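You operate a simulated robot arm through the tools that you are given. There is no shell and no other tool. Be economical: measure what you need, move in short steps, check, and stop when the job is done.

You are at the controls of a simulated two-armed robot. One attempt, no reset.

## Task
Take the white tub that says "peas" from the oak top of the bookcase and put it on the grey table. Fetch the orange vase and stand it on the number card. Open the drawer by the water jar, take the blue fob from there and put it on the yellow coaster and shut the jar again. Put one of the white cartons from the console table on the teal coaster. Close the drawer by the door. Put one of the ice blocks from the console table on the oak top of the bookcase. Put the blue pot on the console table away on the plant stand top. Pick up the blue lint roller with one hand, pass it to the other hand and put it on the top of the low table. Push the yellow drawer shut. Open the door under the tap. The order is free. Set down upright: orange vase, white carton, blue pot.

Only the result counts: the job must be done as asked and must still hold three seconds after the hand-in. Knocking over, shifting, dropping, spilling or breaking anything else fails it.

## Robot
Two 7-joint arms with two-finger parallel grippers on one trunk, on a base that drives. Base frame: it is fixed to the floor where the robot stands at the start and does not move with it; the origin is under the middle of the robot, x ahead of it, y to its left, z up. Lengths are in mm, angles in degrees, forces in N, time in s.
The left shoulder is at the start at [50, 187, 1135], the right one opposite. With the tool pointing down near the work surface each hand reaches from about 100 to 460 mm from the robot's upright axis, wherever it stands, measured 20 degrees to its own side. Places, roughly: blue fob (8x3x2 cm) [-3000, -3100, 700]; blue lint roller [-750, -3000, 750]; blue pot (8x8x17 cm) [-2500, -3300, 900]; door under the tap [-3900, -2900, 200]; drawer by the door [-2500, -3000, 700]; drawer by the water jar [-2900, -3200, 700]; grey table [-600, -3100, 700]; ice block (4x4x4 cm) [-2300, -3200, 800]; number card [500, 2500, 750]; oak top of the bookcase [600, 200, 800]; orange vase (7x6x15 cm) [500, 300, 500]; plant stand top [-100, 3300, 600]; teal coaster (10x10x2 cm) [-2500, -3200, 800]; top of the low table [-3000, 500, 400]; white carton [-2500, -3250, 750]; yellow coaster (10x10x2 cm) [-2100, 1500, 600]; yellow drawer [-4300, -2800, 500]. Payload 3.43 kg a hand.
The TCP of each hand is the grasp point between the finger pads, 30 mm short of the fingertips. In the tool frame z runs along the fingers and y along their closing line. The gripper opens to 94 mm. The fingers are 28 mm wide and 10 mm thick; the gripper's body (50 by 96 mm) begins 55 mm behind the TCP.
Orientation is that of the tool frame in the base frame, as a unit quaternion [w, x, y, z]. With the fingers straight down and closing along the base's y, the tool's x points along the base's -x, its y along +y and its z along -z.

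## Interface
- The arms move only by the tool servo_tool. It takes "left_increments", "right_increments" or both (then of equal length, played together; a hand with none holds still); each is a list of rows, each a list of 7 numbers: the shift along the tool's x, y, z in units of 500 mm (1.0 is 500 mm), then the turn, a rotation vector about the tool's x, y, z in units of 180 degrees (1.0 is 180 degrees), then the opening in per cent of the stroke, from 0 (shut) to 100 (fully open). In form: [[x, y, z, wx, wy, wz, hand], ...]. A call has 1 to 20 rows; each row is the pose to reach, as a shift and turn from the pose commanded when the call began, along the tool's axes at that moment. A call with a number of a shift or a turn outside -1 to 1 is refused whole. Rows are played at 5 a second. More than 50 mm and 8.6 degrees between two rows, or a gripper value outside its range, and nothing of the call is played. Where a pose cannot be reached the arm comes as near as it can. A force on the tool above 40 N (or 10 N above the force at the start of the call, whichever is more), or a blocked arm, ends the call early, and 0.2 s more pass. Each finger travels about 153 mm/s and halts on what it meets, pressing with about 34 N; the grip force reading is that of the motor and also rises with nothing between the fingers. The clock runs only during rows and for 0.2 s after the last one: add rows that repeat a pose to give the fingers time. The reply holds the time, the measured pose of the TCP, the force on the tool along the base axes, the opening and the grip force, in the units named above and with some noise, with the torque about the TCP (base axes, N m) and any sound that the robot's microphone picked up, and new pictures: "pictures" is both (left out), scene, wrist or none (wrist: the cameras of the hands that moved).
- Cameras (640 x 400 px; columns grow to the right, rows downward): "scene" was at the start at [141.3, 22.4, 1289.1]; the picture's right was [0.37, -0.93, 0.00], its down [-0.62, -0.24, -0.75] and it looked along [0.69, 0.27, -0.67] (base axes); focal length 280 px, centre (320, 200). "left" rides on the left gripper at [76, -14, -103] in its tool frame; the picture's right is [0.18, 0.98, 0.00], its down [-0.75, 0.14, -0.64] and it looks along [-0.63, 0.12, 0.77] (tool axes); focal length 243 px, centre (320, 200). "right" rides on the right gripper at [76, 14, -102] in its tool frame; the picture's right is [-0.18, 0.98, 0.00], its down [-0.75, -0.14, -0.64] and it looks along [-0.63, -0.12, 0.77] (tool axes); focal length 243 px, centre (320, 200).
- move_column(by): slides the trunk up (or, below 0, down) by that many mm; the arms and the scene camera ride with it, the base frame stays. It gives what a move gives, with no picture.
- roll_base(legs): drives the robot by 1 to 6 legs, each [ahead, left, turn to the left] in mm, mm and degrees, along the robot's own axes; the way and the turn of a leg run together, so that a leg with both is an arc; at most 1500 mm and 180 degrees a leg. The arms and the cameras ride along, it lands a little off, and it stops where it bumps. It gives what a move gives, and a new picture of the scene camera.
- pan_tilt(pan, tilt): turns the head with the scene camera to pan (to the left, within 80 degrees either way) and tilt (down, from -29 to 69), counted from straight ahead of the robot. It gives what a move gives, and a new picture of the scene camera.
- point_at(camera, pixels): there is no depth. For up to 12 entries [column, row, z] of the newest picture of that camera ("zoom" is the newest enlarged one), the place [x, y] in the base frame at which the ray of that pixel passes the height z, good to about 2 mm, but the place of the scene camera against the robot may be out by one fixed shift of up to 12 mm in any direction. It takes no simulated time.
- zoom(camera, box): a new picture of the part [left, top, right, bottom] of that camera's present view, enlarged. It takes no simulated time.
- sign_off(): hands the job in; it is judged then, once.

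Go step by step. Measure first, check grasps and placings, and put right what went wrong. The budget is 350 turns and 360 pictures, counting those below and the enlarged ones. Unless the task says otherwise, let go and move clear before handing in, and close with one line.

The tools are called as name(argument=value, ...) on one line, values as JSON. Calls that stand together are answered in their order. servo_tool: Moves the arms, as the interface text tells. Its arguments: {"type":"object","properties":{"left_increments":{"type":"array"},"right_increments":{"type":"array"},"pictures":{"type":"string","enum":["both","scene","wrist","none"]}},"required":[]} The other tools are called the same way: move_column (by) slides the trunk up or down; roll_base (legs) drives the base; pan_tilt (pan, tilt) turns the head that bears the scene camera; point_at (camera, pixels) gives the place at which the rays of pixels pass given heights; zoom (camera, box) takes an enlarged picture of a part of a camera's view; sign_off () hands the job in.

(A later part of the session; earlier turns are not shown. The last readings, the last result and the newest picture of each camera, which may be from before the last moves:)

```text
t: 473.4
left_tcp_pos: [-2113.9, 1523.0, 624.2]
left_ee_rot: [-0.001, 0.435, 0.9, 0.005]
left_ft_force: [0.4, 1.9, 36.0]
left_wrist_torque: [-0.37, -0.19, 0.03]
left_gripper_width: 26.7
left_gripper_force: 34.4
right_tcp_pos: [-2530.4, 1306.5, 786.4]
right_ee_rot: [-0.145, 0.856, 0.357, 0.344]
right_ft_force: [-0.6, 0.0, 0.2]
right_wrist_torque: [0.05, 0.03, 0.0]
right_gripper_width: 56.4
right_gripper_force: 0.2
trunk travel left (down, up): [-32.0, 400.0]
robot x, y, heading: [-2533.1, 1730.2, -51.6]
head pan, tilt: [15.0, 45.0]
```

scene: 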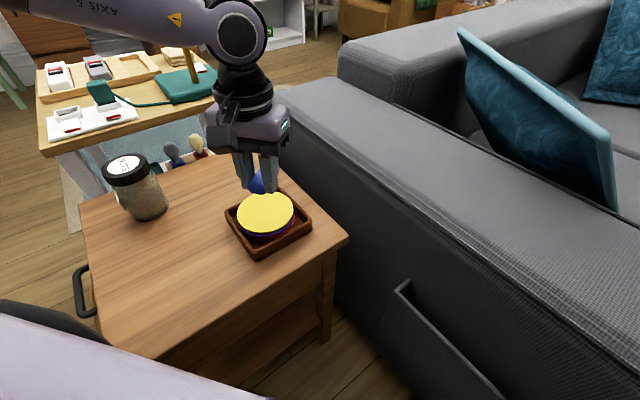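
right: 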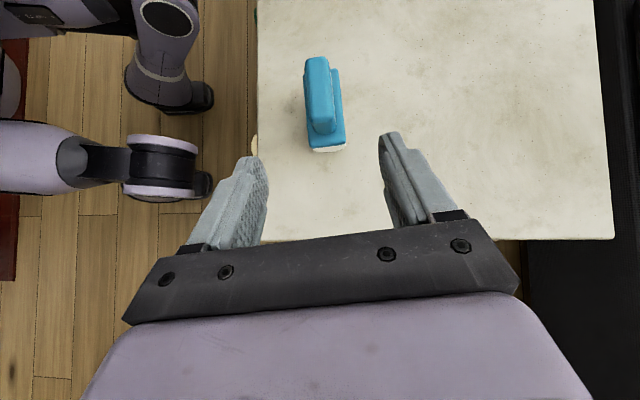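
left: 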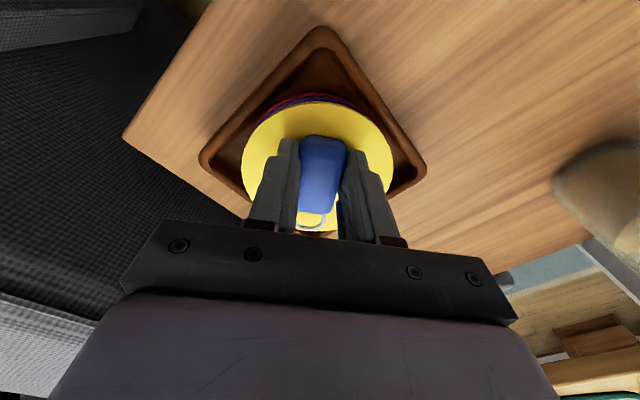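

Contact at z≈625. Ease up 4 mm, open only slightly, and rise.

servo_tool(left_increments=[[0, 0, -0.01, 0, 0, 0, 15], [0, 0, -0.01, 0, 0, 0, 40], [0, 0, -0.01, 0, 0, 0, 50], [0, 0, -0.08, 0, 0, 0, 50], [0, 0, -0.16, 0, 0, 0, 50], [0, 0, -0.25, 0, 0, 0, 50], [0, 0, -0.25, 0, 0, 0, 50]], pictures="both")

```text
t: 475.0
left_tcp_pos: [-2115.1, 1524.4, 745.6]
left_ee_rot: [-0.005, 0.435, 0.9, 0.008]
left_ft_force: [-1.5, -0.7, -0.3]
left_wrist_torque: [0.0, -0.02, 0.04]
left_gripper_width: 46.9
left_gripper_force: 0.1
right_tcp_pos: [-2528.9, 1307.4, 783.7]
right_ee_rot: [-0.146, 0.857, 0.356, 0.343]
right_ft_force: [-1.0, -0.6, 0.1]
right_wrist_torque: [0.03, 0.02, 0.01]
right_gripper_width: 56.4
right_gripper_force: 0.1
trunk travel left (down, up): [-32.0, 400.0]
robot x, y, heading: [-2538.8, 1736.1, -51.5]
head pan, tilt: [15.0, 45.0]
```

scene: 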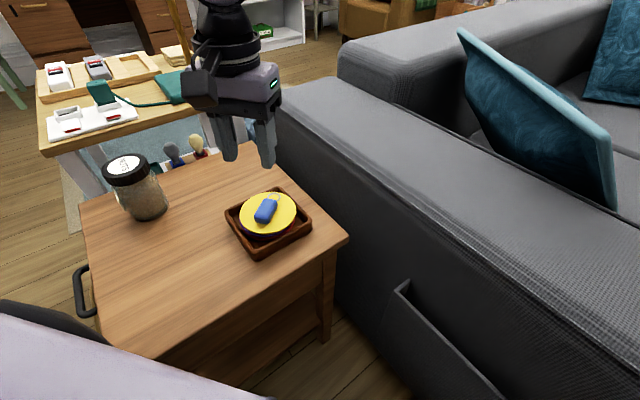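
left: 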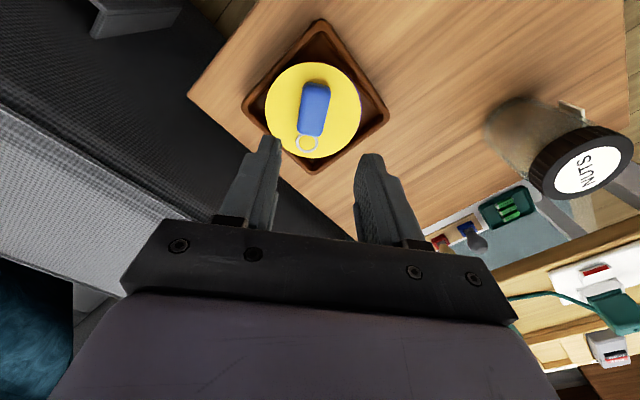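

Fob rests on the yellow coaster. Head back south for the tap door (right hand now free). Raise column and drive.

move_column(by=250)

roll_base(legs=[[0, 0, -38.5], [-290, -450, 0], [600, -650, 0], [1400, -60, 0], [1450, 80, 0], [650, 0, 0]])

```text
t: 477.6
left_tcp_pos: [-2114.9, 1524.0, 994.8]
left_ee_rot: [-0.004, 0.435, 0.9, 0.007]
left_ft_force: [-0.1, -0.4, -0.7]
left_wrist_torque: [0.01, 0.01, 0.01]
left_gripper_width: 46.8
left_gripper_force: 0.1
right_tcp_pos: [-2529.4, 1308.0, 1034.5]
right_ee_rot: [-0.146, 0.857, 0.355, 0.344]
right_ft_force: [0.7, 0.4, 0.0]
right_wrist_torque: [-0.05, -0.05, 0.0]
right_gripper_width: 56.5
right_gripper_force: 0.1
trunk travel left (down, up): [-282.0, 150.0]
robot x, y, heading: [-2537.2, 1729.7, -51.6]
head pan, tilt: [15.0, 45.0]
```

```text
t: 498.1
left_tcp_pos: [-3469.1, -1450.7, 994.7]
left_ee_rot: [-0.002, 0.71, 0.705, 0.007]
left_ft_force: [0.7, -0.4, -0.5]
left_wrist_torque: [0.01, -0.02, 0.03]
left_gripper_width: 47.1
left_gripper_force: 0.1
right_tcp_pos: [-3927.1, -1354.9, 1033.0]
right_ee_rot: [-0.027, 0.929, 0.053, 0.366]
right_ft_force: [0.4, 0.0, 0.2]
right_wrist_torque: [0.01, 0.01, 0.02]
right_gripper_width: 56.1
right_gripper_force: 0.0
trunk travel left (down, up): [-282.0, 150.0]
robot x, y, heading: [-3667.8, -1025.0, -90.3]
head pan, tilt: [15.0, 45.0]
stopped in leg 5: the robot was blocked; the commanded pose is now the measured one
```

scene: 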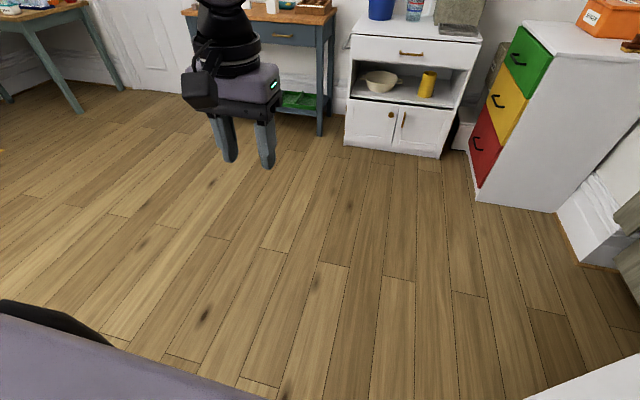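

Blocked by the wall column at the right elbow. Sidestep left and continue, then reorient the right hand (closing sideways, tool down).

roll_base(legs=[[0, 300, 0], [1100, 0, 0], [0, -250, 0]])

servo_tool(right_increments=[[0, -0.01, 0, 0, -0.042, 0, 50], [0, -0.02, 0, 0, -0.083, 0, 50], [0, -0.03, 0, 0, -0.125, 0, 50], [0, -0.04, 0, 0, -0.167, 0, 50], [0, -0.05, 0, 0, -0.208, 0, 50], [0, -0.05, 0, 0, -0.25, 0, 50], [0, -0.05, 0, 0, -0.25, 0, 50]], left_increments=[[0.05, 0, 0, 0, 0, 0, 50], [0.1, 0, 0, 0, 0, 0, 50], [0.15, 0, 0, 0, 0, 0, 50], [0.2, 0, 0, 0, 0, 0, 50], [0.25, 0, 0, 0, 0, 0, 50], [0.25, 0, 0, 0, 0, 0, 50], [0.25, 0, 0, 0, 0, 0, 50]], pictures="none")

servo_tool(right_increments=[[0, 0, 0, 0, 0, -0.042, 50], [0, 0, 0, 0, 0, -0.083, 50], [0, 0, 0, 0, 0, -0.125, 50], [0, 0, 0, 0, 0, -0.167, 50], [0, 0, 0, 0, 0, -0.208, 50], [0, 0, 0, 0, 0, -0.25, 50], [0, 0, 0, 0, 0, -0.292, 50], [0, 0, 0, 0, 0, -0.333, 50], [0, 0, 0, 0, 0, -0.375, 50], [0, 0, 0, 0, 0, -0.417, 50], [0, 0, 0, 0, 0, -0.458, 50], [0, 0, 0, 0, 0, -0.5, 50], [0, 0, 0, 0, 0, -0.5, 50]], pictures="none")

```text
t: 506.8
left_tcp_pos: [-3435.6, -2566.8, 994.3]
left_ee_rot: [-0.003, 0.713, 0.701, 0.01]
left_ft_force: [0.5, -0.1, -0.1]
left_wrist_torque: [0.01, -0.02, 0.01]
left_gripper_width: 46.9
left_gripper_force: 0.1
right_tcp_pos: [-3893.6, -2465.0, 1029.9]
right_ee_rot: [-0.026, 0.928, 0.047, 0.368]
right_ft_force: [-0.4, -0.7, -1.0]
right_wrist_torque: [0.02, -0.04, 0.0]
right_gripper_width: 56.7
right_gripper_force: 0.0
trunk travel left (down, up): [-282.0, 150.0]
robot x, y, heading: [-3630.5, -2134.2, -91.0]
head pan, tilt: [15.0, 45.0]
```

scene: 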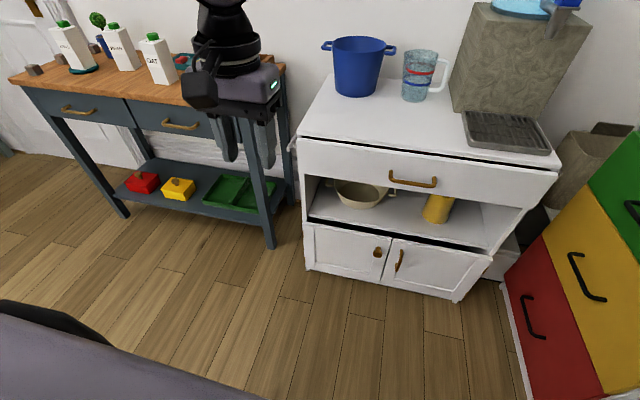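

```text
t: 508.4
left_tcp_pos: [-3433.0, -2439.0, 997.8]
left_ee_rot: [-0.002, 0.713, 0.701, 0.009]
left_ft_force: [-0.3, 0.3, 0.3]
left_wrist_torque: [0.04, 0.02, 0.0]
left_gripper_width: 47.1
left_gripper_force: 0.0
right_tcp_pos: [-3895.8, -2440.8, 1030.7]
right_ee_rot: [-0.007, 0.998, 0.052, -0.015]
right_ft_force: [-0.7, 0.5, 0.5]
right_wrist_torque: [0.02, 0.01, -0.01]
right_gripper_width: 47.1
right_gripper_force: 0.0
trunk travel left (down, up): [-282.0, 150.0]
robot x, y, heading: [-3625.1, -2134.5, -91.2]
head pan, tilt: [15.0, 45.0]
```

```text
t: 511.2
left_tcp_pos: [-3432.8, -2439.7, 997.8]
left_ee_rot: [-0.002, 0.714, 0.7, 0.01]
left_ft_force: [0.0, -0.2, -0.6]
left_wrist_torque: [-0.01, -0.03, 0.0]
left_gripper_width: 46.9
left_gripper_force: 0.0
right_tcp_pos: [-3895.0, -2442.0, 1030.8]
right_ee_rot: [-0.015, 0.668, 0.744, -0.006]
right_ft_force: [0.4, -0.1, -0.5]
right_wrist_torque: [-0.01, -0.01, -0.01]
right_gripper_width: 46.9
right_gripper_force: 0.1
trunk travel left (down, up): [-282.0, 150.0]
robot x, y, heading: [-3629.3, -2138.9, -91.7]
head pan, tilt: [15.0, 45.0]
```

Tilt the right hand 35° forward and bring it inward; lower the column and drive closer.

servo_tool(right_increments=[[0, 0.042, 0, 0, -0.033, 0, 60], [0, 0.085, 0, 0, -0.065, 0, 60], [0, 0.128, 0, 0, -0.097, 0, 60], [0, 0.17, 0, 0, -0.13, 0, 60], [0, 0.213, 0, 0, -0.162, 0, 60], [0, 0.256, 0, 0, -0.194, 0, 60], [0, 0.256, 0, 0, -0.194, 0, 60]], pictures="none")

move_column(by=-280)

roll_base(legs=[[200, 0, 1.7]])

servo_tool(right_increments=[[0.04, 0, 0.065, 0, 0, 0, 60], [0.08, 0, 0.13, 0, 0, 0, 60], [0.12, 0, 0.195, 0, 0, 0, 60], [0.16, 0, 0.26, 0, 0, 0, 60], [0.2, 0, 0.325, 0, 0, 0, 60], [0.24, 0, 0.39, 0, 0, 0, 60], [0.28, 0, 0.455, 0, 0, 0, 60], [0.32, 0, 0.52, 0, 0, 0, 60], [0.36, 0, 0.585, 0, 0, 0, 60], [0.4, 0, 0.65, 0, 0, 0, 60], [0.4, 0, 0.65, 0, 0, 0, 60]], pictures="both")

```text
t: 512.8
left_tcp_pos: [-3431.9, -2439.1, 998.5]
left_ee_rot: [-0.002, 0.714, 0.7, 0.01]
left_ft_force: [0.5, -0.2, -0.5]
left_wrist_torque: [0.01, -0.01, -0.02]
left_gripper_width: 46.8
left_gripper_force: 0.0
right_tcp_pos: [-3763.5, -2433.6, 1031.9]
right_ee_rot: [0.209, 0.636, 0.714, -0.206]
right_ft_force: [-0.4, 0.6, 0.2]
right_wrist_torque: [0.01, 0.0, -0.01]
right_gripper_width: 56.3
right_gripper_force: 0.1
right hand out of reach, approached as far as the arm can: row 6, 7
trunk travel left (down, up): [-282.0, 150.0]
robot x, y, heading: [-3628.3, -2142.3, -91.2]
head pan, tilt: [15.0, 45.0]
```

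```text
t: 515.6
left_tcp_pos: [-3431.7, -2439.6, 718.3]
left_ee_rot: [-0.002, 0.713, 0.701, 0.01]
left_ft_force: [-0.2, 0.1, 0.4]
left_wrist_torque: [0.02, -0.03, -0.01]
left_gripper_width: 47.0
left_gripper_force: 0.0
right_tcp_pos: [-3764.2, -2434.2, 752.6]
right_ee_rot: [0.209, 0.636, 0.714, -0.206]
right_ft_force: [-0.5, 0.7, 0.0]
right_wrist_torque: [0.0, 0.0, 0.0]
right_gripper_width: 56.6
right_gripper_force: 0.0
trunk travel left (down, up): [-2.0, 430.0]
robot x, y, heading: [-3628.2, -2136.3, -91.0]
head pan, tilt: [15.0, 45.0]
```

```text
t: 517.2
left_tcp_pos: [-3423.4, -2635.4, 717.8]
left_ee_rot: [-0.003, 0.701, 0.713, 0.009]
left_ft_force: [0.6, 0.3, -0.3]
left_wrist_torque: [-0.04, 0.02, -0.03]
left_gripper_width: 46.9
left_gripper_force: 0.0
right_tcp_pos: [-3754.8, -2641.2, 751.5]
right_ee_rot: [0.212, 0.623, 0.725, -0.202]
right_ft_force: [0.1, 0.2, 0.5]
right_wrist_torque: [-0.01, 0.01, 0.02]
right_gripper_width: 56.2
right_gripper_force: 0.0
trunk travel left (down, up): [-2.0, 430.0]
robot x, y, heading: [-3628.5, -2337.2, -89.3]
head pan, tilt: [15.0, 45.0]
```

scene: 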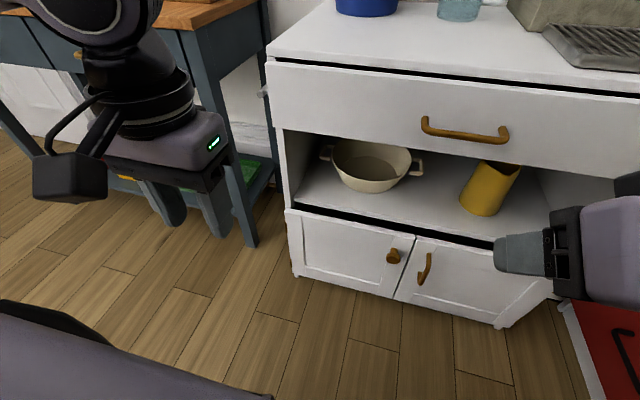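

```text
t: 518.9
left_tcp_pos: [-3423.6, -2635.7, 717.7]
left_ee_rot: [-0.002, 0.702, 0.713, 0.009]
left_ft_force: [-0.2, -0.5, 0.8]
left_wrist_torque: [0.0, 0.0, 0.01]
left_gripper_width: 46.6
left_gripper_force: 0.0
right_tcp_pos: [-3758.8, -2650.7, 503.5]
right_ee_rot: [0.218, 0.619, 0.726, -0.204]
right_ft_force: [-5.1, -0.5, 23.4]
right_wrist_torque: [3.01, 0.13, 0.73]
right_gripper_width: 56.5
right_gripper_force: 0.1
right hand out of reach, approached as far as the arm can: row 1, 2, 3, 4, 5, 6
trunk travel left (down, up): [-2.0, 430.0]
robot x, y, heading: [-3634.7, -2339.8, -89.2]
head pan, tilt: [15.0, 45.0]
stopped in row 7 (right hand): the force on the tool passed its limit (the readings are from after the stop); the commanded pose is now the measured one
```

scene: 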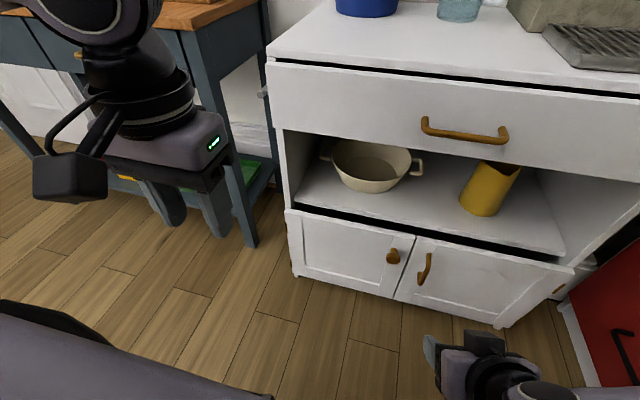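
right: 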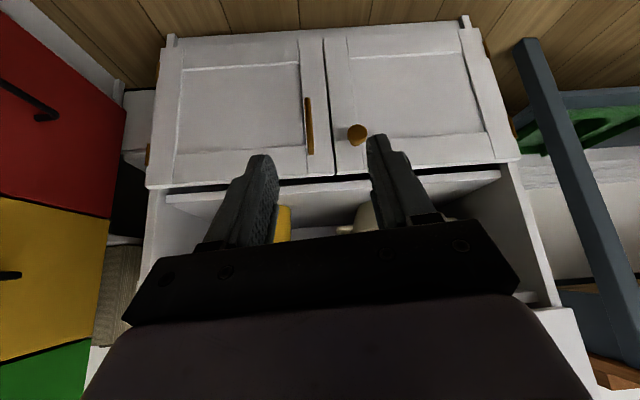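

The hand met my own knee (force at z≈503), so I must extend before lowering. Check the handle with this camera first.

point_at(camera="right", pixels=[[309, 125, 283], [309, 125, 300], [309, 125, 265], [307, 98, 260], [310, 153, 310], [165, 40, 60], [340, 175, 380]])

servo_tool(right_increments=[[-0.02, 0, -0.04, 0, 0, 0, 60], [-0.09, 0, 0.0, 0, 0, 0, 60], [-0.16, 0, 0.04, 0, 0, 0, 60], [-0.23, 0, 0.08, 0, 0, 0, 60], [-0.23, 0, 0.08, 0, 0, 0, 60]], pictures="none")

```text
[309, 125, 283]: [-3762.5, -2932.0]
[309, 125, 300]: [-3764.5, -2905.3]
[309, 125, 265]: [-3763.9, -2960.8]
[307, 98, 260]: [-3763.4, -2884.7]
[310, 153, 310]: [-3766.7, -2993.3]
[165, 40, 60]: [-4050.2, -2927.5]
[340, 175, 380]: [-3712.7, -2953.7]
```

```text
t: 520.0
left_tcp_pos: [-3424.0, -2634.9, 717.8]
left_ee_rot: [-0.003, 0.702, 0.712, 0.01]
left_ft_force: [0.4, 0.2, -0.4]
left_wrist_torque: [-0.02, -0.02, 0.0]
left_gripper_width: 46.9
left_gripper_force: 0.0
right_tcp_pos: [-3741.3, -2768.7, 534.4]
right_ee_rot: [0.218, 0.619, 0.726, -0.203]
right_ft_force: [0.0, 0.8, 0.0]
right_wrist_torque: [0.03, 0.02, 0.01]
right_gripper_width: 56.3
right_gripper_force: 0.0
right hand out of reach, approached as far as the arm can: row 1
trunk travel left (down, up): [-2.0, 430.0]
robot x, y, heading: [-3631.8, -2337.9, -89.0]
head pan, tilt: [15.0, 45.0]
```

servo_tool(right_increments=[[0.04, -0.005, 0.056, 0, 0, 0, 60], [0.08, -0.01, 0.112, 0, 0, 0, 60], [0.12, -0.014, 0.168, 0, 0, 0, 60], [0.16, -0.018, 0.224, 0, 0, 0, 60], [0.2, -0.022, 0.28, 0, 0, 0, 60], [0.24, -0.027, 0.336, 0, 0, 0, 60], [0.279, -0.031, 0.391, 0, 0, 0, 60], [0.279, -0.031, 0.391, 0, 0, 0, 60]], pictures="wrist")

```text
t: 521.2
left_tcp_pos: [-3423.0, -2634.6, 719.0]
left_ee_rot: [-0.003, 0.701, 0.713, 0.01]
left_ft_force: [0.8, -0.1, 0.0]
left_wrist_torque: [0.01, 0.03, 0.0]
left_gripper_width: 46.9
left_gripper_force: 0.1
right_tcp_pos: [-3751.2, -2768.2, 373.9]
right_ee_rot: [0.218, 0.618, 0.727, -0.203]
right_ft_force: [-3.5, -0.5, 19.0]
right_wrist_torque: [2.41, 0.14, 0.48]
right_gripper_width: 56.8
right_gripper_force: 0.2
trunk travel left (down, up): [-2.0, 430.0]
robot x, y, heading: [-3630.5, -2340.7, -89.4]
head pan, tilt: [15.0, 45.0]
stopped in row 5 (right hand): the force on the tool passed its limit (the readings are from after the stop); the commanded pose is now the measured one
```

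right: 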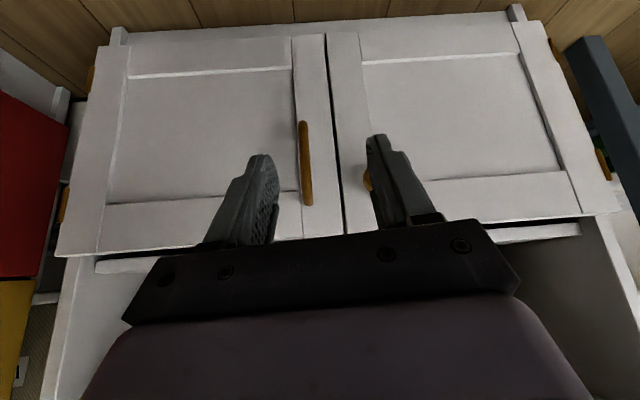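

My knee limits me again; extend 65 mm forward, then down.

servo_tool(right_increments=[[-0.02, 0, -0.03, 0, 0, 0, 60], [-0.07, -0.01, 0.0, 0, 0, 0, 60], [-0.13, -0.02, 0.045, 0, 0, 0, 60], [-0.08, -0.02, 0.115, 0, 0, 0, 60], [-0.03, -0.02, 0.185, 0, 0, 0, 60], [-0.02, -0.02, 0.2, 0, 0, 0, 60], [-0.02, -0.02, 0.2, 0, 0, 0, 60]], pictures="wrist")

```text
t: 522.9
left_tcp_pos: [-3424.5, -2635.9, 716.2]
left_ee_rot: [-0.003, 0.701, 0.713, 0.01]
left_ft_force: [-0.6, 0.6, 0.3]
left_wrist_torque: [0.02, 0.01, 0.01]
left_gripper_width: 46.9
left_gripper_force: 0.0
right_tcp_pos: [-3752.4, -2835.5, 296.1]
right_ee_rot: [0.218, 0.618, 0.728, -0.202]
right_ft_force: [0.1, -0.2, -0.7]
right_wrist_torque: [-0.03, -0.06, 0.01]
right_gripper_width: 56.4
right_gripper_force: 0.2
trunk travel left (down, up): [-2.0, 430.0]
robot x, y, heading: [-3632.3, -2338.3, -89.2]
head pan, tilt: [15.0, 45.0]
```

right: 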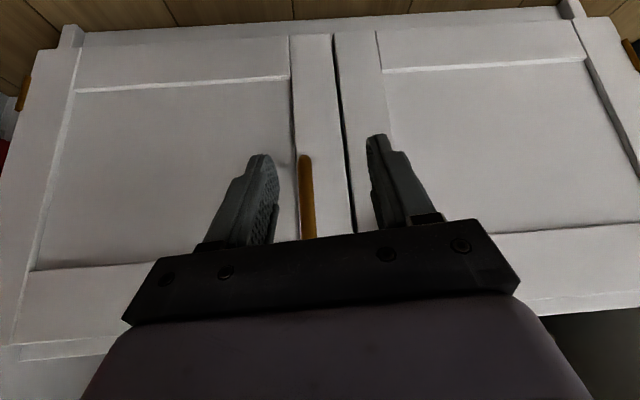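

Handle lies between the fingers' lines at column 305. Shift 9 mm and drive 88 mm ahead.

servo_tool(right_increments=[[0.008, -0.018, 0.011, 0, 0, 0, 60], [0.008, -0.018, 0.011, 0, 0, 0, 60]], pictures="none")

roll_base(legs=[[88, 0, 0]])

servo_tool(right_increments=[[0, 0, 0, 0, 0, 0, 60]], pictures="wrist")

```text
t: 523.5
left_tcp_pos: [-3423.9, -2634.7, 717.5]
left_ee_rot: [-0.003, 0.701, 0.713, 0.01]
left_ft_force: [0.0, 0.2, 1.3]
left_wrist_torque: [-0.02, 0.05, -0.04]
left_gripper_width: 46.9
left_gripper_force: 0.0
right_tcp_pos: [-3763.7, -2836.4, 288.2]
right_ee_rot: [0.216, 0.618, 0.729, -0.201]
right_ft_force: [-0.3, 0.1, 0.0]
right_wrist_torque: [0.04, -0.01, -0.02]
right_gripper_width: 56.6
right_gripper_force: 0.0
trunk travel left (down, up): [-2.0, 430.0]
robot x, y, heading: [-3629.2, -2339.1, -89.3]
head pan, tilt: [15.0, 45.0]
```

```text
t: 524.6
left_tcp_pos: [-3423.3, -2712.5, 716.2]
left_ee_rot: [-0.003, 0.703, 0.712, 0.009]
left_ft_force: [-0.5, -0.1, -0.9]
left_wrist_torque: [-0.01, -0.01, 0.03]
left_gripper_width: 47.0
left_gripper_force: 0.0
right_tcp_pos: [-3761.5, -2908.7, 285.2]
right_ee_rot: [0.213, 0.622, 0.727, -0.198]
right_ft_force: [-0.6, 0.9, 0.1]
right_wrist_torque: [0.01, 0.01, 0.0]
right_gripper_width: 56.4
right_gripper_force: 0.0
trunk travel left (down, up): [-2.0, 430.0]
robot x, y, heading: [-3631.1, -2416.6, -89.4]
head pan, tilt: [15.0, 45.0]
stopped in leg 1: the force on the tool passed its limit (the readings are from after the stop); the commanded pose is now the measured one
```

scene: 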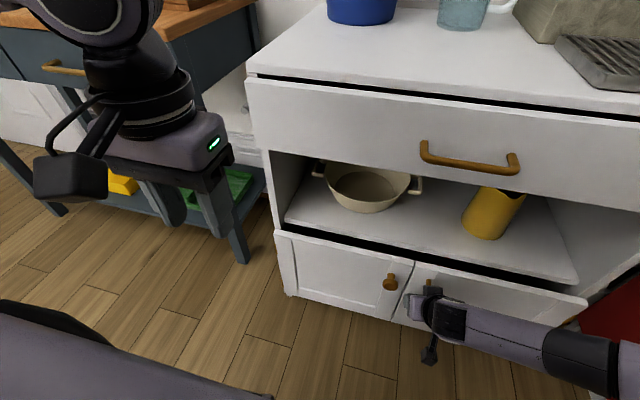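

```text
t: 525.0
left_tcp_pos: [-3422.2, -2712.0, 718.1]
left_ee_rot: [-0.002, 0.702, 0.712, 0.01]
left_ft_force: [-0.1, 0.6, -0.6]
left_wrist_torque: [-0.01, -0.01, 0.03]
left_gripper_width: 46.7
left_gripper_force: 0.1
right_tcp_pos: [-3761.1, -2908.5, 286.8]
right_ee_rot: [0.212, 0.622, 0.727, -0.198]
right_ft_force: [-1.0, -0.5, 0.6]
right_wrist_torque: [-0.03, -0.02, 0.0]
right_gripper_width: 56.5
right_gripper_force: 0.1
trunk travel left (down, up): [-2.0, 430.0]
robot x, y, heading: [-3625.9, -2416.9, -89.3]
head pan, tilt: [15.0, 45.0]
```

right: 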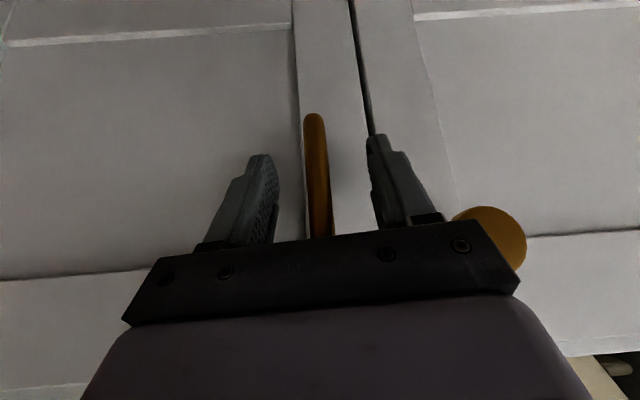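

The handle is now between the fingers. Close.

servo_tool(right_increments=[[0, 0, 0, 0, 0, 0, 20], [0, 0, 0, 0, 0, 0, 0], [0, 0, 0, 0, 0, 0, 0], [0, 0, 0, 0, 0, 0, 0]], pictures="wrist")

```text
t: 526.0
left_tcp_pos: [-3423.1, -2712.0, 718.2]
left_ee_rot: [-0.003, 0.702, 0.712, 0.01]
left_ft_force: [1.1, -0.4, -0.1]
left_wrist_torque: [-0.04, 0.0, 0.01]
left_gripper_width: 47.1
left_gripper_force: 0.0
right_tcp_pos: [-3761.5, -2907.5, 287.0]
right_ee_rot: [0.212, 0.623, 0.726, -0.197]
right_ft_force: [-2.6, -0.1, 0.9]
right_wrist_torque: [0.34, -1.82, -0.01]
right_gripper_width: 16.9
right_gripper_force: 44.9
trunk travel left (down, up): [-2.0, 430.0]
robot x, y, heading: [-3630.9, -2414.3, -89.4]
head pan, tilt: [15.0, 45.0]
```

right: 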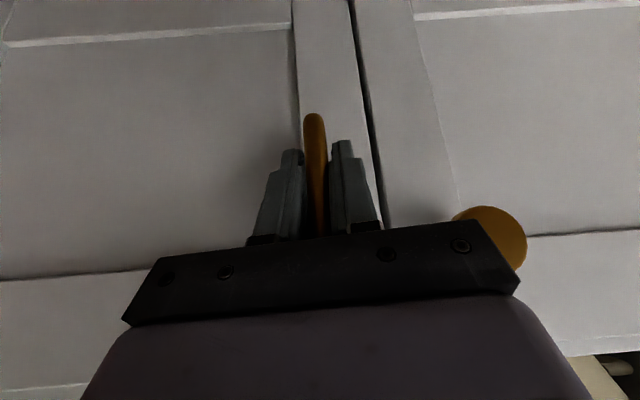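

Handle gripped. Pull the door along its arc with the base (hinge at x≈−4080): first to ~30°.

roll_base(legs=[[-80, -25, 0], [-71, -45, 0]])

```text
t: 527.7
left_tcp_pos: [-3495.1, -2569.4, 717.2]
left_ee_rot: [-0.003, 0.702, 0.712, 0.01]
left_ft_force: [0.7, -0.5, -0.5]
left_wrist_torque: [0.01, -0.02, 0.0]
left_gripper_width: 47.3
left_gripper_force: 0.1
right_tcp_pos: [-3822.5, -2758.3, 286.7]
right_ee_rot: [0.219, 0.618, 0.732, -0.186]
right_ft_force: [27.0, 22.1, -3.2]
right_wrist_torque: [-0.25, 0.36, -0.17]
right_gripper_width: 16.0
right_gripper_force: 44.8
trunk travel left (down, up): [-2.0, 430.0]
robot x, y, heading: [-3700.3, -2267.4, -89.5]
head pan, tilt: [15.0, 45.0]
```

scene: 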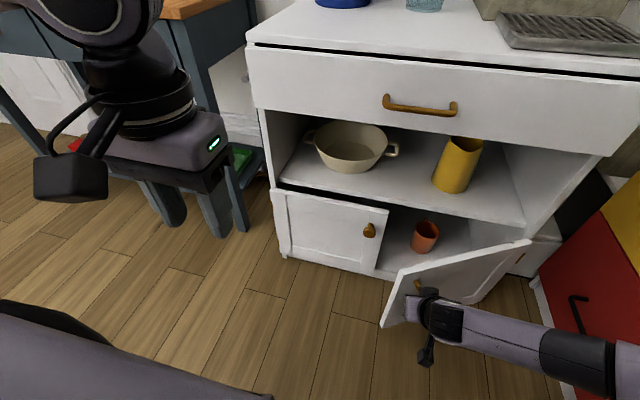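

Door is about 35° open. Continue the arc.

roll_base(legs=[[-60, -30, 0], [-50, -48, 0]])

```text
t: 528.8
left_tcp_pos: [-3525.0, -2511.4, 717.4]
left_ee_rot: [-0.002, 0.702, 0.712, 0.011]
left_ft_force: [-0.3, 0.1, -0.2]
left_wrist_torque: [0.03, 0.02, -0.03]
left_gripper_width: 47.0
left_gripper_force: 0.1
right_tcp_pos: [-3866.2, -2709.3, 288.2]
right_ee_rot: [0.212, 0.623, 0.725, -0.203]
right_ft_force: [-0.5, -2.1, -0.8]
right_wrist_torque: [-0.06, -0.08, 0.05]
right_gripper_width: 16.1
right_gripper_force: 44.7
trunk travel left (down, up): [-2.0, 430.0]
robot x, y, heading: [-3731.4, -2214.9, -89.1]
head pan, tilt: [15.0, 45.0]
stopped in leg 1: the force on the tool passed its limit (the readings are from after the stop); the commanded pose is now the measured one
```

scene: 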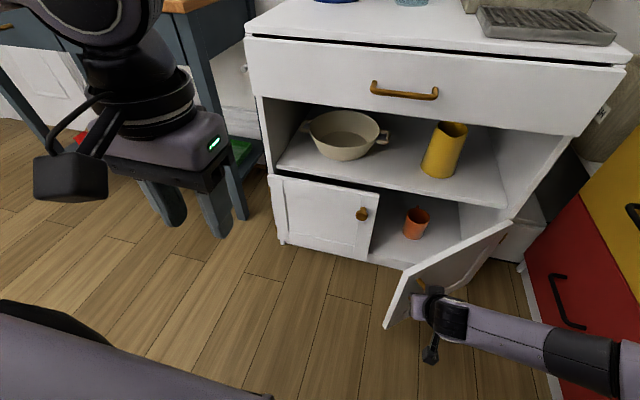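

roll_base(legs=[[-35, -45, 0], [-26, -50, 0]])

```text
t: 530.3
left_tcp_pos: [-3620.6, -2452.4, 717.2]
left_ee_rot: [-0.003, 0.702, 0.712, 0.011]
left_ft_force: [-0.8, -0.4, -0.1]
left_wrist_torque: [-0.01, -0.04, -0.02]
left_gripper_width: 46.8
left_gripper_force: 0.0
right_tcp_pos: [-3963.5, -2651.9, 287.8]
right_ee_rot: [0.21, 0.624, 0.724, -0.205]
right_ft_force: [-9.6, -21.7, -10.5]
right_wrist_torque: [-0.31, -0.57, -0.13]
right_gripper_width: 16.3
right_gripper_force: 44.9
trunk travel left (down, up): [-2.0, 430.0]
robot x, y, heading: [-3822.7, -2156.6, -89.2]
head pan, tilt: [15.0, 45.0]
```

scene: 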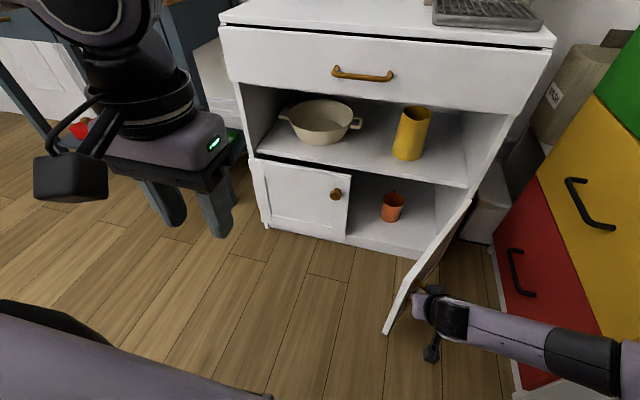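

Door ~60° open. One more small pull, then release.

roll_base(legs=[[-12, -45, 0]])

servo_tool(right_increments=[[0, 0, 0, 0, 0, 0, 40], [0, 0, 0, 0, 0, 0, 60], [0, 0, 0, 0, 0, 0, 60], [0, 0, -0.06, 0, 0, 0, 60], [0.0, 0.0, -0.12, 0, 0, 0, 60], [0.0, 0, -0.18, 0, 0, 0, 60], [0.0, 0, -0.24, 0, 0, 0, 60], [0.0, 0, -0.24, 0, 0, 0, 60]], pictures="scene")

```text
t: 531.4
left_tcp_pos: [-3666.5, -2438.8, 717.4]
left_ee_rot: [-0.002, 0.703, 0.711, 0.01]
left_ft_force: [-0.3, 1.3, -0.5]
left_wrist_torque: [0.01, -0.02, 0.01]
left_gripper_width: 47.0
left_gripper_force: 0.0
right_tcp_pos: [-4009.2, -2639.4, 287.3]
right_ee_rot: [0.212, 0.622, 0.725, -0.205]
right_ft_force: [0.0, -2.6, -3.6]
right_wrist_torque: [-0.16, -0.42, 0.34]
right_gripper_width: 15.8
right_gripper_force: 44.7
trunk travel left (down, up): [-2.0, 430.0]
robot x, y, heading: [-3873.8, -2144.6, -89.2]
head pan, tilt: [15.0, 45.0]
stopped in leg 1: the robot was blocked; the commanded pose is now the measured one
```

scene: 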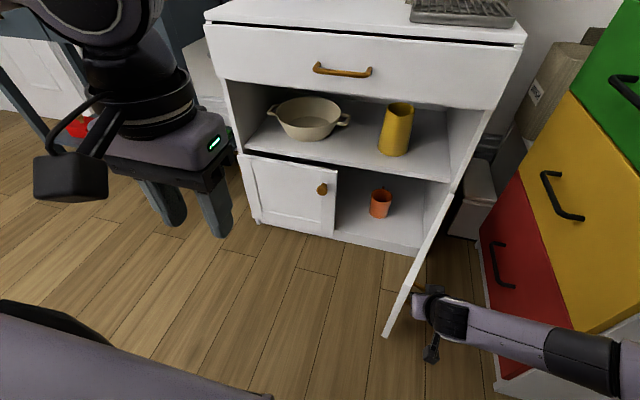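

```text
t: 533.1
left_tcp_pos: [-3665.8, -2439.6, 717.1]
left_ee_rot: [-0.002, 0.702, 0.712, 0.01]
left_ft_force: [-0.2, -0.8, 0.7]
left_wrist_torque: [0.01, 0.0, -0.02]
left_gripper_width: 47.2
left_gripper_force: 0.1
right_tcp_pos: [-4015.9, -2575.1, 385.1]
right_ee_rot: [0.213, 0.622, 0.725, -0.206]
right_ft_force: [-0.3, 0.5, -0.1]
right_wrist_torque: [0.0, 0.03, 0.01]
right_gripper_width: 56.5
right_gripper_force: 0.0
trunk travel left (down, up): [-2.0, 430.0]
robot x, y, heading: [-3873.8, -2142.7, -89.2]
head pan, tilt: [15.0, 45.0]
```

scene: 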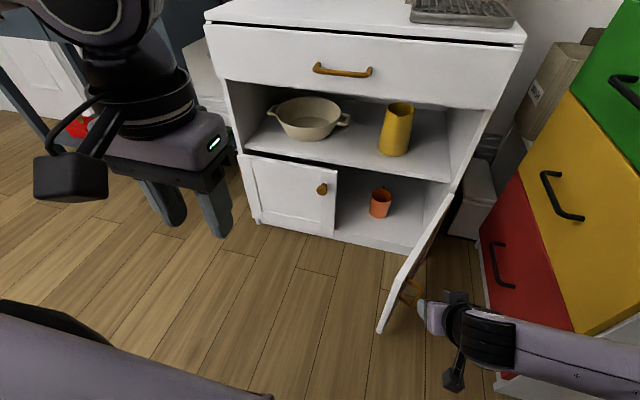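

The tap door stands ~65° open. Withdraw, raise the column, and drive to the console's left end for the ice (right hand) and pot.

roll_base(legs=[[-250, 0, -0.8], [0, 1300, 0], [0, 430, 0], [450, 0, 0]])

move_column(by=300)

servo_tool(right_increments=[[0, 0, 0, 0, 0.033, 0, 70], [0, 0, 0, 0, 0.065, 0, 70], [0, 0, 0, 0, 0.097, 0, 70], [0, 0, 0, 0, 0.13, 0, 70], [0, 0, 0, 0, 0.162, 0, 70], [0, 0, 0, 0, 0.194, 0, 70], [0, 0, 0, 0, 0.194, 0, 70]], pictures="none")

pan_tilt(pan=-20, tilt=40)

```text
t: 545.6
left_tcp_pos: [-1955.8, -2663.1, 717.7]
left_ee_rot: [-0.002, 0.715, 0.7, 0.01]
left_ft_force: [-0.4, -0.2, 0.6]
left_wrist_torque: [0.01, 0.0, 0.0]
left_gripper_width: 46.9
left_gripper_force: 0.1
right_tcp_pos: [-2309.2, -2785.5, 386.6]
right_ee_rot: [0.209, 0.633, 0.716, -0.207]
right_ft_force: [-0.1, -0.2, 0.6]
right_wrist_torque: [0.01, 0.0, 0.0]
right_gripper_width: 56.6
right_gripper_force: 0.1
trunk travel left (down, up): [-2.0, 430.0]
robot x, y, heading: [-2152.2, -2358.3, -91.3]
head pan, tilt: [15.0, 45.0]
```

scene: 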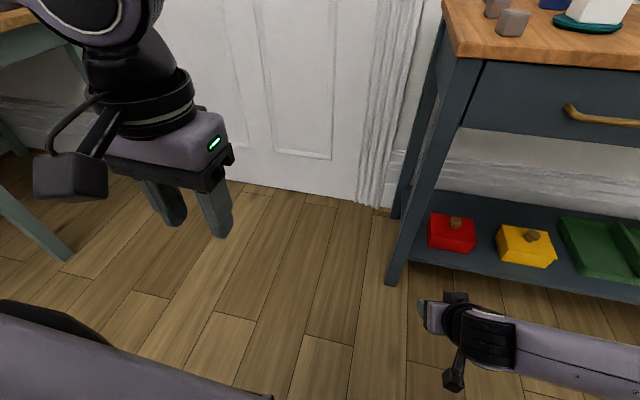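

```text
t: 548.6
left_tcp_pos: [-1956.1, -2663.0, 1017.0]
left_ee_rot: [-0.002, 0.715, 0.699, 0.011]
left_ft_force: [-1.0, -1.2, 0.3]
left_wrist_torque: [0.02, 0.02, -0.02]
left_gripper_width: 47.3
left_gripper_force: 0.1
right_tcp_pos: [-2310.2, -2785.1, 685.7]
right_ee_rot: [0.209, 0.634, 0.715, -0.208]
right_ft_force: [-0.5, -0.3, 0.0]
right_wrist_torque: [-0.01, -0.02, -0.01]
right_gripper_width: 56.2
right_gripper_force: 0.1
trunk travel left (down, up): [-302.0, 130.0]
robot x, y, heading: [-2151.9, -2361.3, -91.4]
head pan, tilt: [15.0, 45.0]
```

```text
t: 550.2
left_tcp_pos: [-1956.2, -2662.5, 1018.1]
left_ee_rot: [-0.002, 0.714, 0.7, 0.011]
left_ft_force: [0.1, -0.3, -0.5]
left_wrist_torque: [-0.01, -0.02, 0.02]
left_gripper_width: 47.2
left_gripper_force: 0.1
right_tcp_pos: [-2308.6, -2785.9, 685.3]
right_ee_rot: [-0.015, 0.667, 0.745, -0.009]
right_ft_force: [0.6, -0.3, 0.1]
right_wrist_torque: [0.04, 0.0, -0.01]
right_gripper_width: 65.8
right_gripper_force: 0.1
trunk travel left (down, up): [-302.0, 130.0]
robot x, y, heading: [-2151.1, -2359.7, -91.3]
head pan, tilt: [15.0, 45.0]
```

```text
t: 551.3
left_tcp_pos: [-1956.1, -2662.5, 1018.8]
left_ee_rot: [-0.002, 0.714, 0.7, 0.01]
left_ft_force: [1.0, 1.1, -0.3]
left_wrist_torque: [-0.01, -0.01, 0.03]
left_gripper_width: 47.2
left_gripper_force: 0.2
right_tcp_pos: [-2310.2, -2786.0, 685.6]
right_ee_rot: [-0.015, 0.668, 0.744, -0.008]
right_ft_force: [-0.1, 0.0, 0.1]
right_wrist_torque: [-0.02, -0.01, -0.03]
right_gripper_width: 65.8
right_gripper_force: 0.0
trunk travel left (down, up): [-302.0, 130.0]
robot x, y, heading: [-2147.2, -2360.4, -91.4]
head pan, tilt: [-20.0, 40.0]
```

scene: 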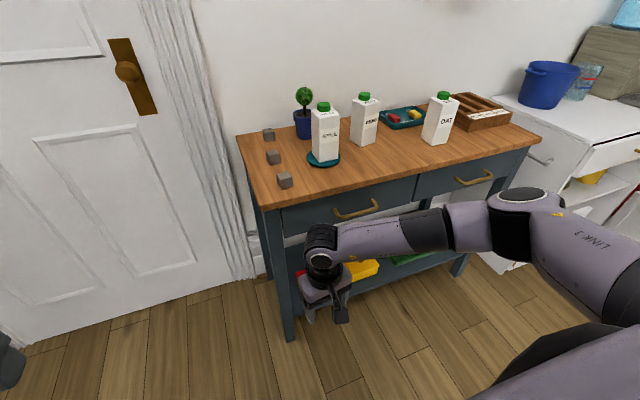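

point_at(camera="scene", pixels=[[285, 187, 800], [274, 164, 800], [269, 140, 800], [303, 138, 800], [313, 138, 800], [304, 108, 880], [324, 160, 810], [265, 208, 797], [363, 144, 800]])

zoom(camera="scene", box=[230, 70, 390, 210])

servo_tool(right_increments=[[0, 0, -0.09, 0, 0, 0, 70], [0, 0, -0.18, 0, 0, 0, 70], [0, 0, -0.27, 0, 0, 0, 70], [0, 0, -0.36, 0, 0, 0, 70], [0, 0, -0.45, 0, 0, 0, 70], [0, 0, -0.5, 0, 0, 0, 70], [0, 0, -0.5, 0, 0, 0, 70]], pictures="none")

```text
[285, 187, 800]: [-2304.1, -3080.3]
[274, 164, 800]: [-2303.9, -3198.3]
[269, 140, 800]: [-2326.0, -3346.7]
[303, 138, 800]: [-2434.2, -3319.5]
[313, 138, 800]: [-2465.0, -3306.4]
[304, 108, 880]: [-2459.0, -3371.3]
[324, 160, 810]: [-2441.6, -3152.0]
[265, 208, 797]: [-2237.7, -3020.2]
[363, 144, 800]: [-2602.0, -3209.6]
```

```text
2.86 times, centred on (310, 140) of scene
```

zoom: 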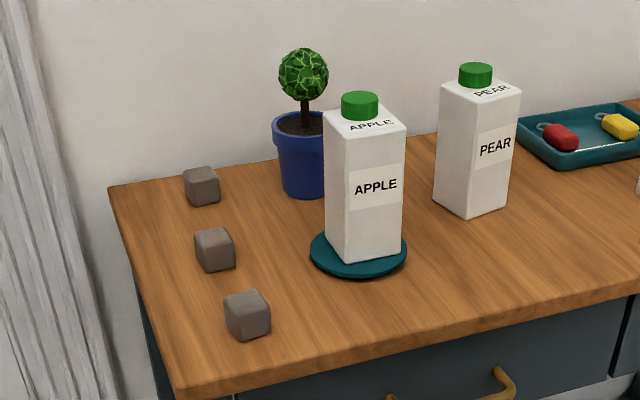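

```text
t: 552.9
left_tcp_pos: [-1955.3, -2662.4, 1019.6]
left_ee_rot: [-0.002, 0.715, 0.699, 0.011]
left_ft_force: [-0.4, 0.7, -0.5]
left_wrist_torque: [-0.05, 0.0, 0.01]
left_gripper_width: 46.9
left_gripper_force: 0.0
right_tcp_pos: [-2302.6, -2785.7, 933.8]
right_ee_rot: [-0.015, 0.668, 0.744, -0.009]
right_ft_force: [0.0, 0.1, 0.2]
right_wrist_torque: [-0.01, 0.01, 0.01]
right_gripper_width: 66.0
right_gripper_force: 0.0
trunk travel left (down, up): [-302.0, 130.0]
robot x, y, heading: [-2149.7, -2360.3, -91.5]
head pan, tilt: [-20.0, 40.0]
```

Cubes: front one near (−2303,−3095). Drive ahead 300 so the right hand is above it and look.

roll_base(legs=[[295, 0, 1.4]])

servo_tool(right_increments=[[0, 0, 0, 0, 0, 0, 70]], pictures="wrist")

```text
t: 554.9
left_tcp_pos: [-1947.3, -2945.5, 1016.9]
left_ee_rot: [-0.002, 0.702, 0.712, 0.01]
left_ft_force: [0.7, -0.6, 0.4]
left_wrist_torque: [-0.04, 0.02, -0.01]
left_gripper_width: 46.9
left_gripper_force: 0.1
right_tcp_pos: [-2288.4, -3080.6, 933.5]
right_ee_rot: [-0.016, 0.655, 0.756, -0.008]
right_ft_force: [-0.8, -0.2, -1.2]
right_wrist_torque: [0.01, -0.02, -0.01]
right_gripper_width: 66.0
right_gripper_force: 0.1
trunk travel left (down, up): [-302.0, 130.0]
robot x, y, heading: [-2152.0, -2648.3, -89.6]
head pan, tilt: [-20.0, 40.0]
```

scene: 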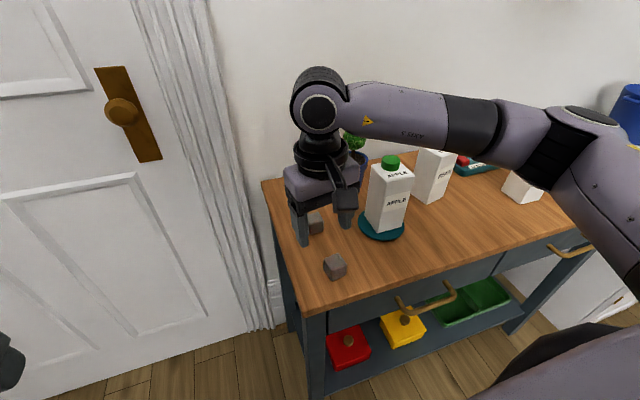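

```text
t: 555.3
left_tcp_pos: [-1947.0, -2943.8, 1018.7]
left_ee_rot: [-0.002, 0.702, 0.712, 0.01]
left_ft_force: [-0.6, -0.5, 0.0]
left_wrist_torque: [0.0, -0.05, 0.0]
left_gripper_width: 47.1
left_gripper_force: 0.0
right_tcp_pos: [-2289.0, -3080.0, 933.8]
right_ee_rot: [-0.016, 0.655, 0.755, -0.009]
right_ft_force: [-0.3, 0.2, -0.5]
right_wrist_torque: [0.03, 0.02, -0.02]
right_gripper_width: 65.8
right_gripper_force: 0.2
trunk travel left (down, up): [-302.0, 130.0]
robot x, y, heading: [-2154.7, -2648.8, -89.3]
head pan, tilt: [-20.0, 40.0]
```

right: 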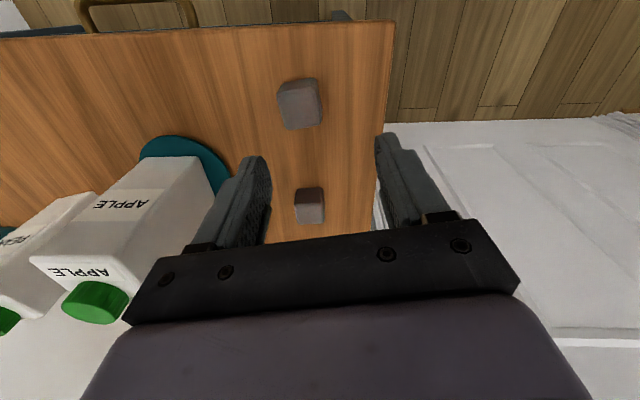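

zoom(camera="right", box=[250, 60, 350, 150])

point_at(camera="right", pixels=[[297, 107, 837], [282, 90, 837], [319, 82, 797], [322, 124, 797], [300, 104, 820]])

```text
4.44 times, centred on (300, 105) of right
```

zoom: 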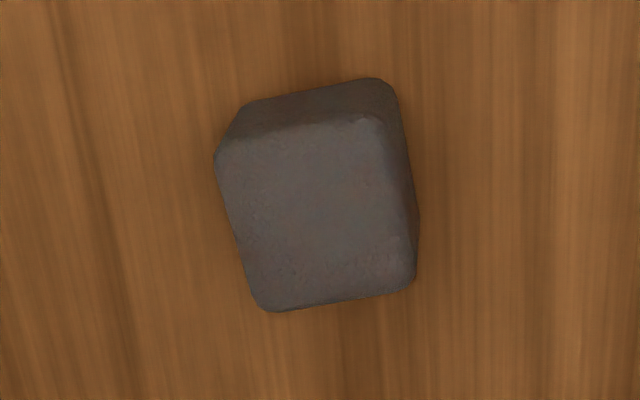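

```text
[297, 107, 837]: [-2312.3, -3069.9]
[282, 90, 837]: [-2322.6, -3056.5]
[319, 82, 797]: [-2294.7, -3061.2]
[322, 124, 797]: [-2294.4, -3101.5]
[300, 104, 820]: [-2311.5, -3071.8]
```

Front cube centre ≈(−2310,−3072), edges aligned with the hand. Descend and grip.

servo_tool(right_increments=[[0.022, -0.039, 0.04, 0, 0, 0, 70], [0.022, -0.039, 0.11, 0, 0, 0, 70], [0.022, -0.039, 0.17, 0, 0, 0, 70], [0.022, -0.039, 0.2, 0, 0, 0, 70], [0.022, -0.039, 0.2, 0, 0, 0, 70]], pictures="wrist")

```text
t: 556.5
left_tcp_pos: [-1947.3, -2944.4, 1017.4]
left_ee_rot: [-0.002, 0.702, 0.712, 0.01]
left_ft_force: [0.2, 0.7, 0.1]
left_wrist_torque: [0.0, 0.03, 0.02]
left_gripper_width: 47.2
left_gripper_force: 0.0
right_tcp_pos: [-2313.0, -3071.6, 832.7]
right_ee_rot: [-0.015, 0.654, 0.756, -0.009]
right_ft_force: [-0.4, 0.5, -0.1]
right_wrist_torque: [-0.01, 0.01, -0.01]
right_gripper_width: 65.8
right_gripper_force: 0.1
trunk travel left (down, up): [-302.0, 130.0]
robot x, y, heading: [-2153.9, -2649.4, -89.6]
head pan, tilt: [-20.0, 40.0]
```

right: 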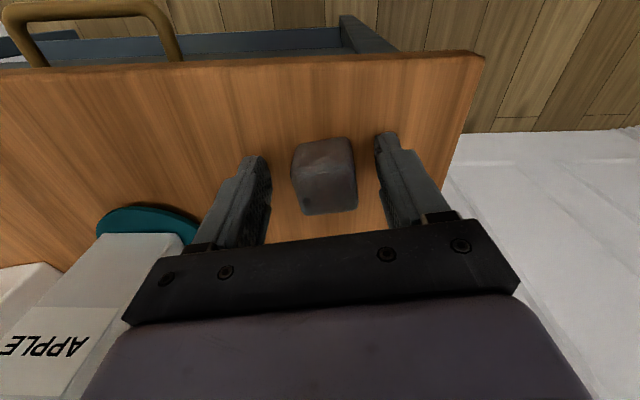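

Well aligned. Close and lift.

servo_tool(right_increments=[[0, 0, 0, 0, 0, 0, 45], [0, 0, 0, 0, 0, 0, 30], [0, 0, 0, 0, 0, 0, 30], [0, 0, 0, 0, 0, 0, 30], [0, 0, -0.06, 0, 0, 0, 30], [0, 0, -0.14, 0, 0, 0, 30], [0, 0, -0.22, 0, 0, 0, 30], [0, 0, -0.3, 0, 0, 0, 30], [0, 0, -0.3, 0, 0, 0, 30]], pictures="wrist")

```text
t: 558.5
left_tcp_pos: [-1947.5, -2944.3, 1018.7]
left_ee_rot: [-0.002, 0.702, 0.712, 0.01]
left_ft_force: [0.6, -0.8, 0.7]
left_wrist_torque: [0.0, -0.03, -0.02]
left_gripper_width: 47.2
left_gripper_force: 0.1
right_tcp_pos: [-2308.0, -3070.5, 982.1]
right_ee_rot: [-0.015, 0.655, 0.756, -0.009]
right_ft_force: [-0.1, -0.2, -0.6]
right_wrist_torque: [-0.01, -0.01, -0.03]
right_gripper_width: 37.5
right_gripper_force: 33.5
trunk travel left (down, up): [-302.0, 130.0]
robot x, y, heading: [-2148.6, -2649.7, -89.5]
head pan, tilt: [-20.0, 40.0]
```

right: 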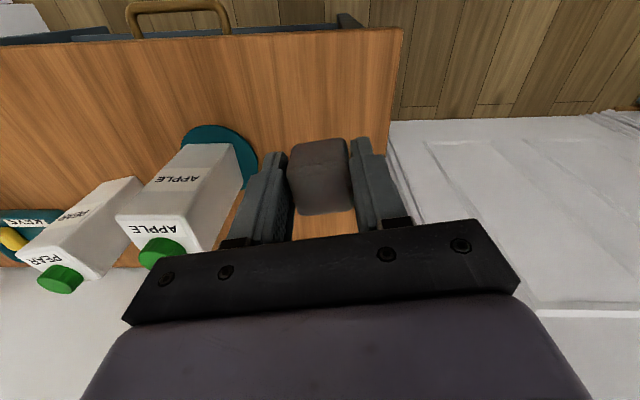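

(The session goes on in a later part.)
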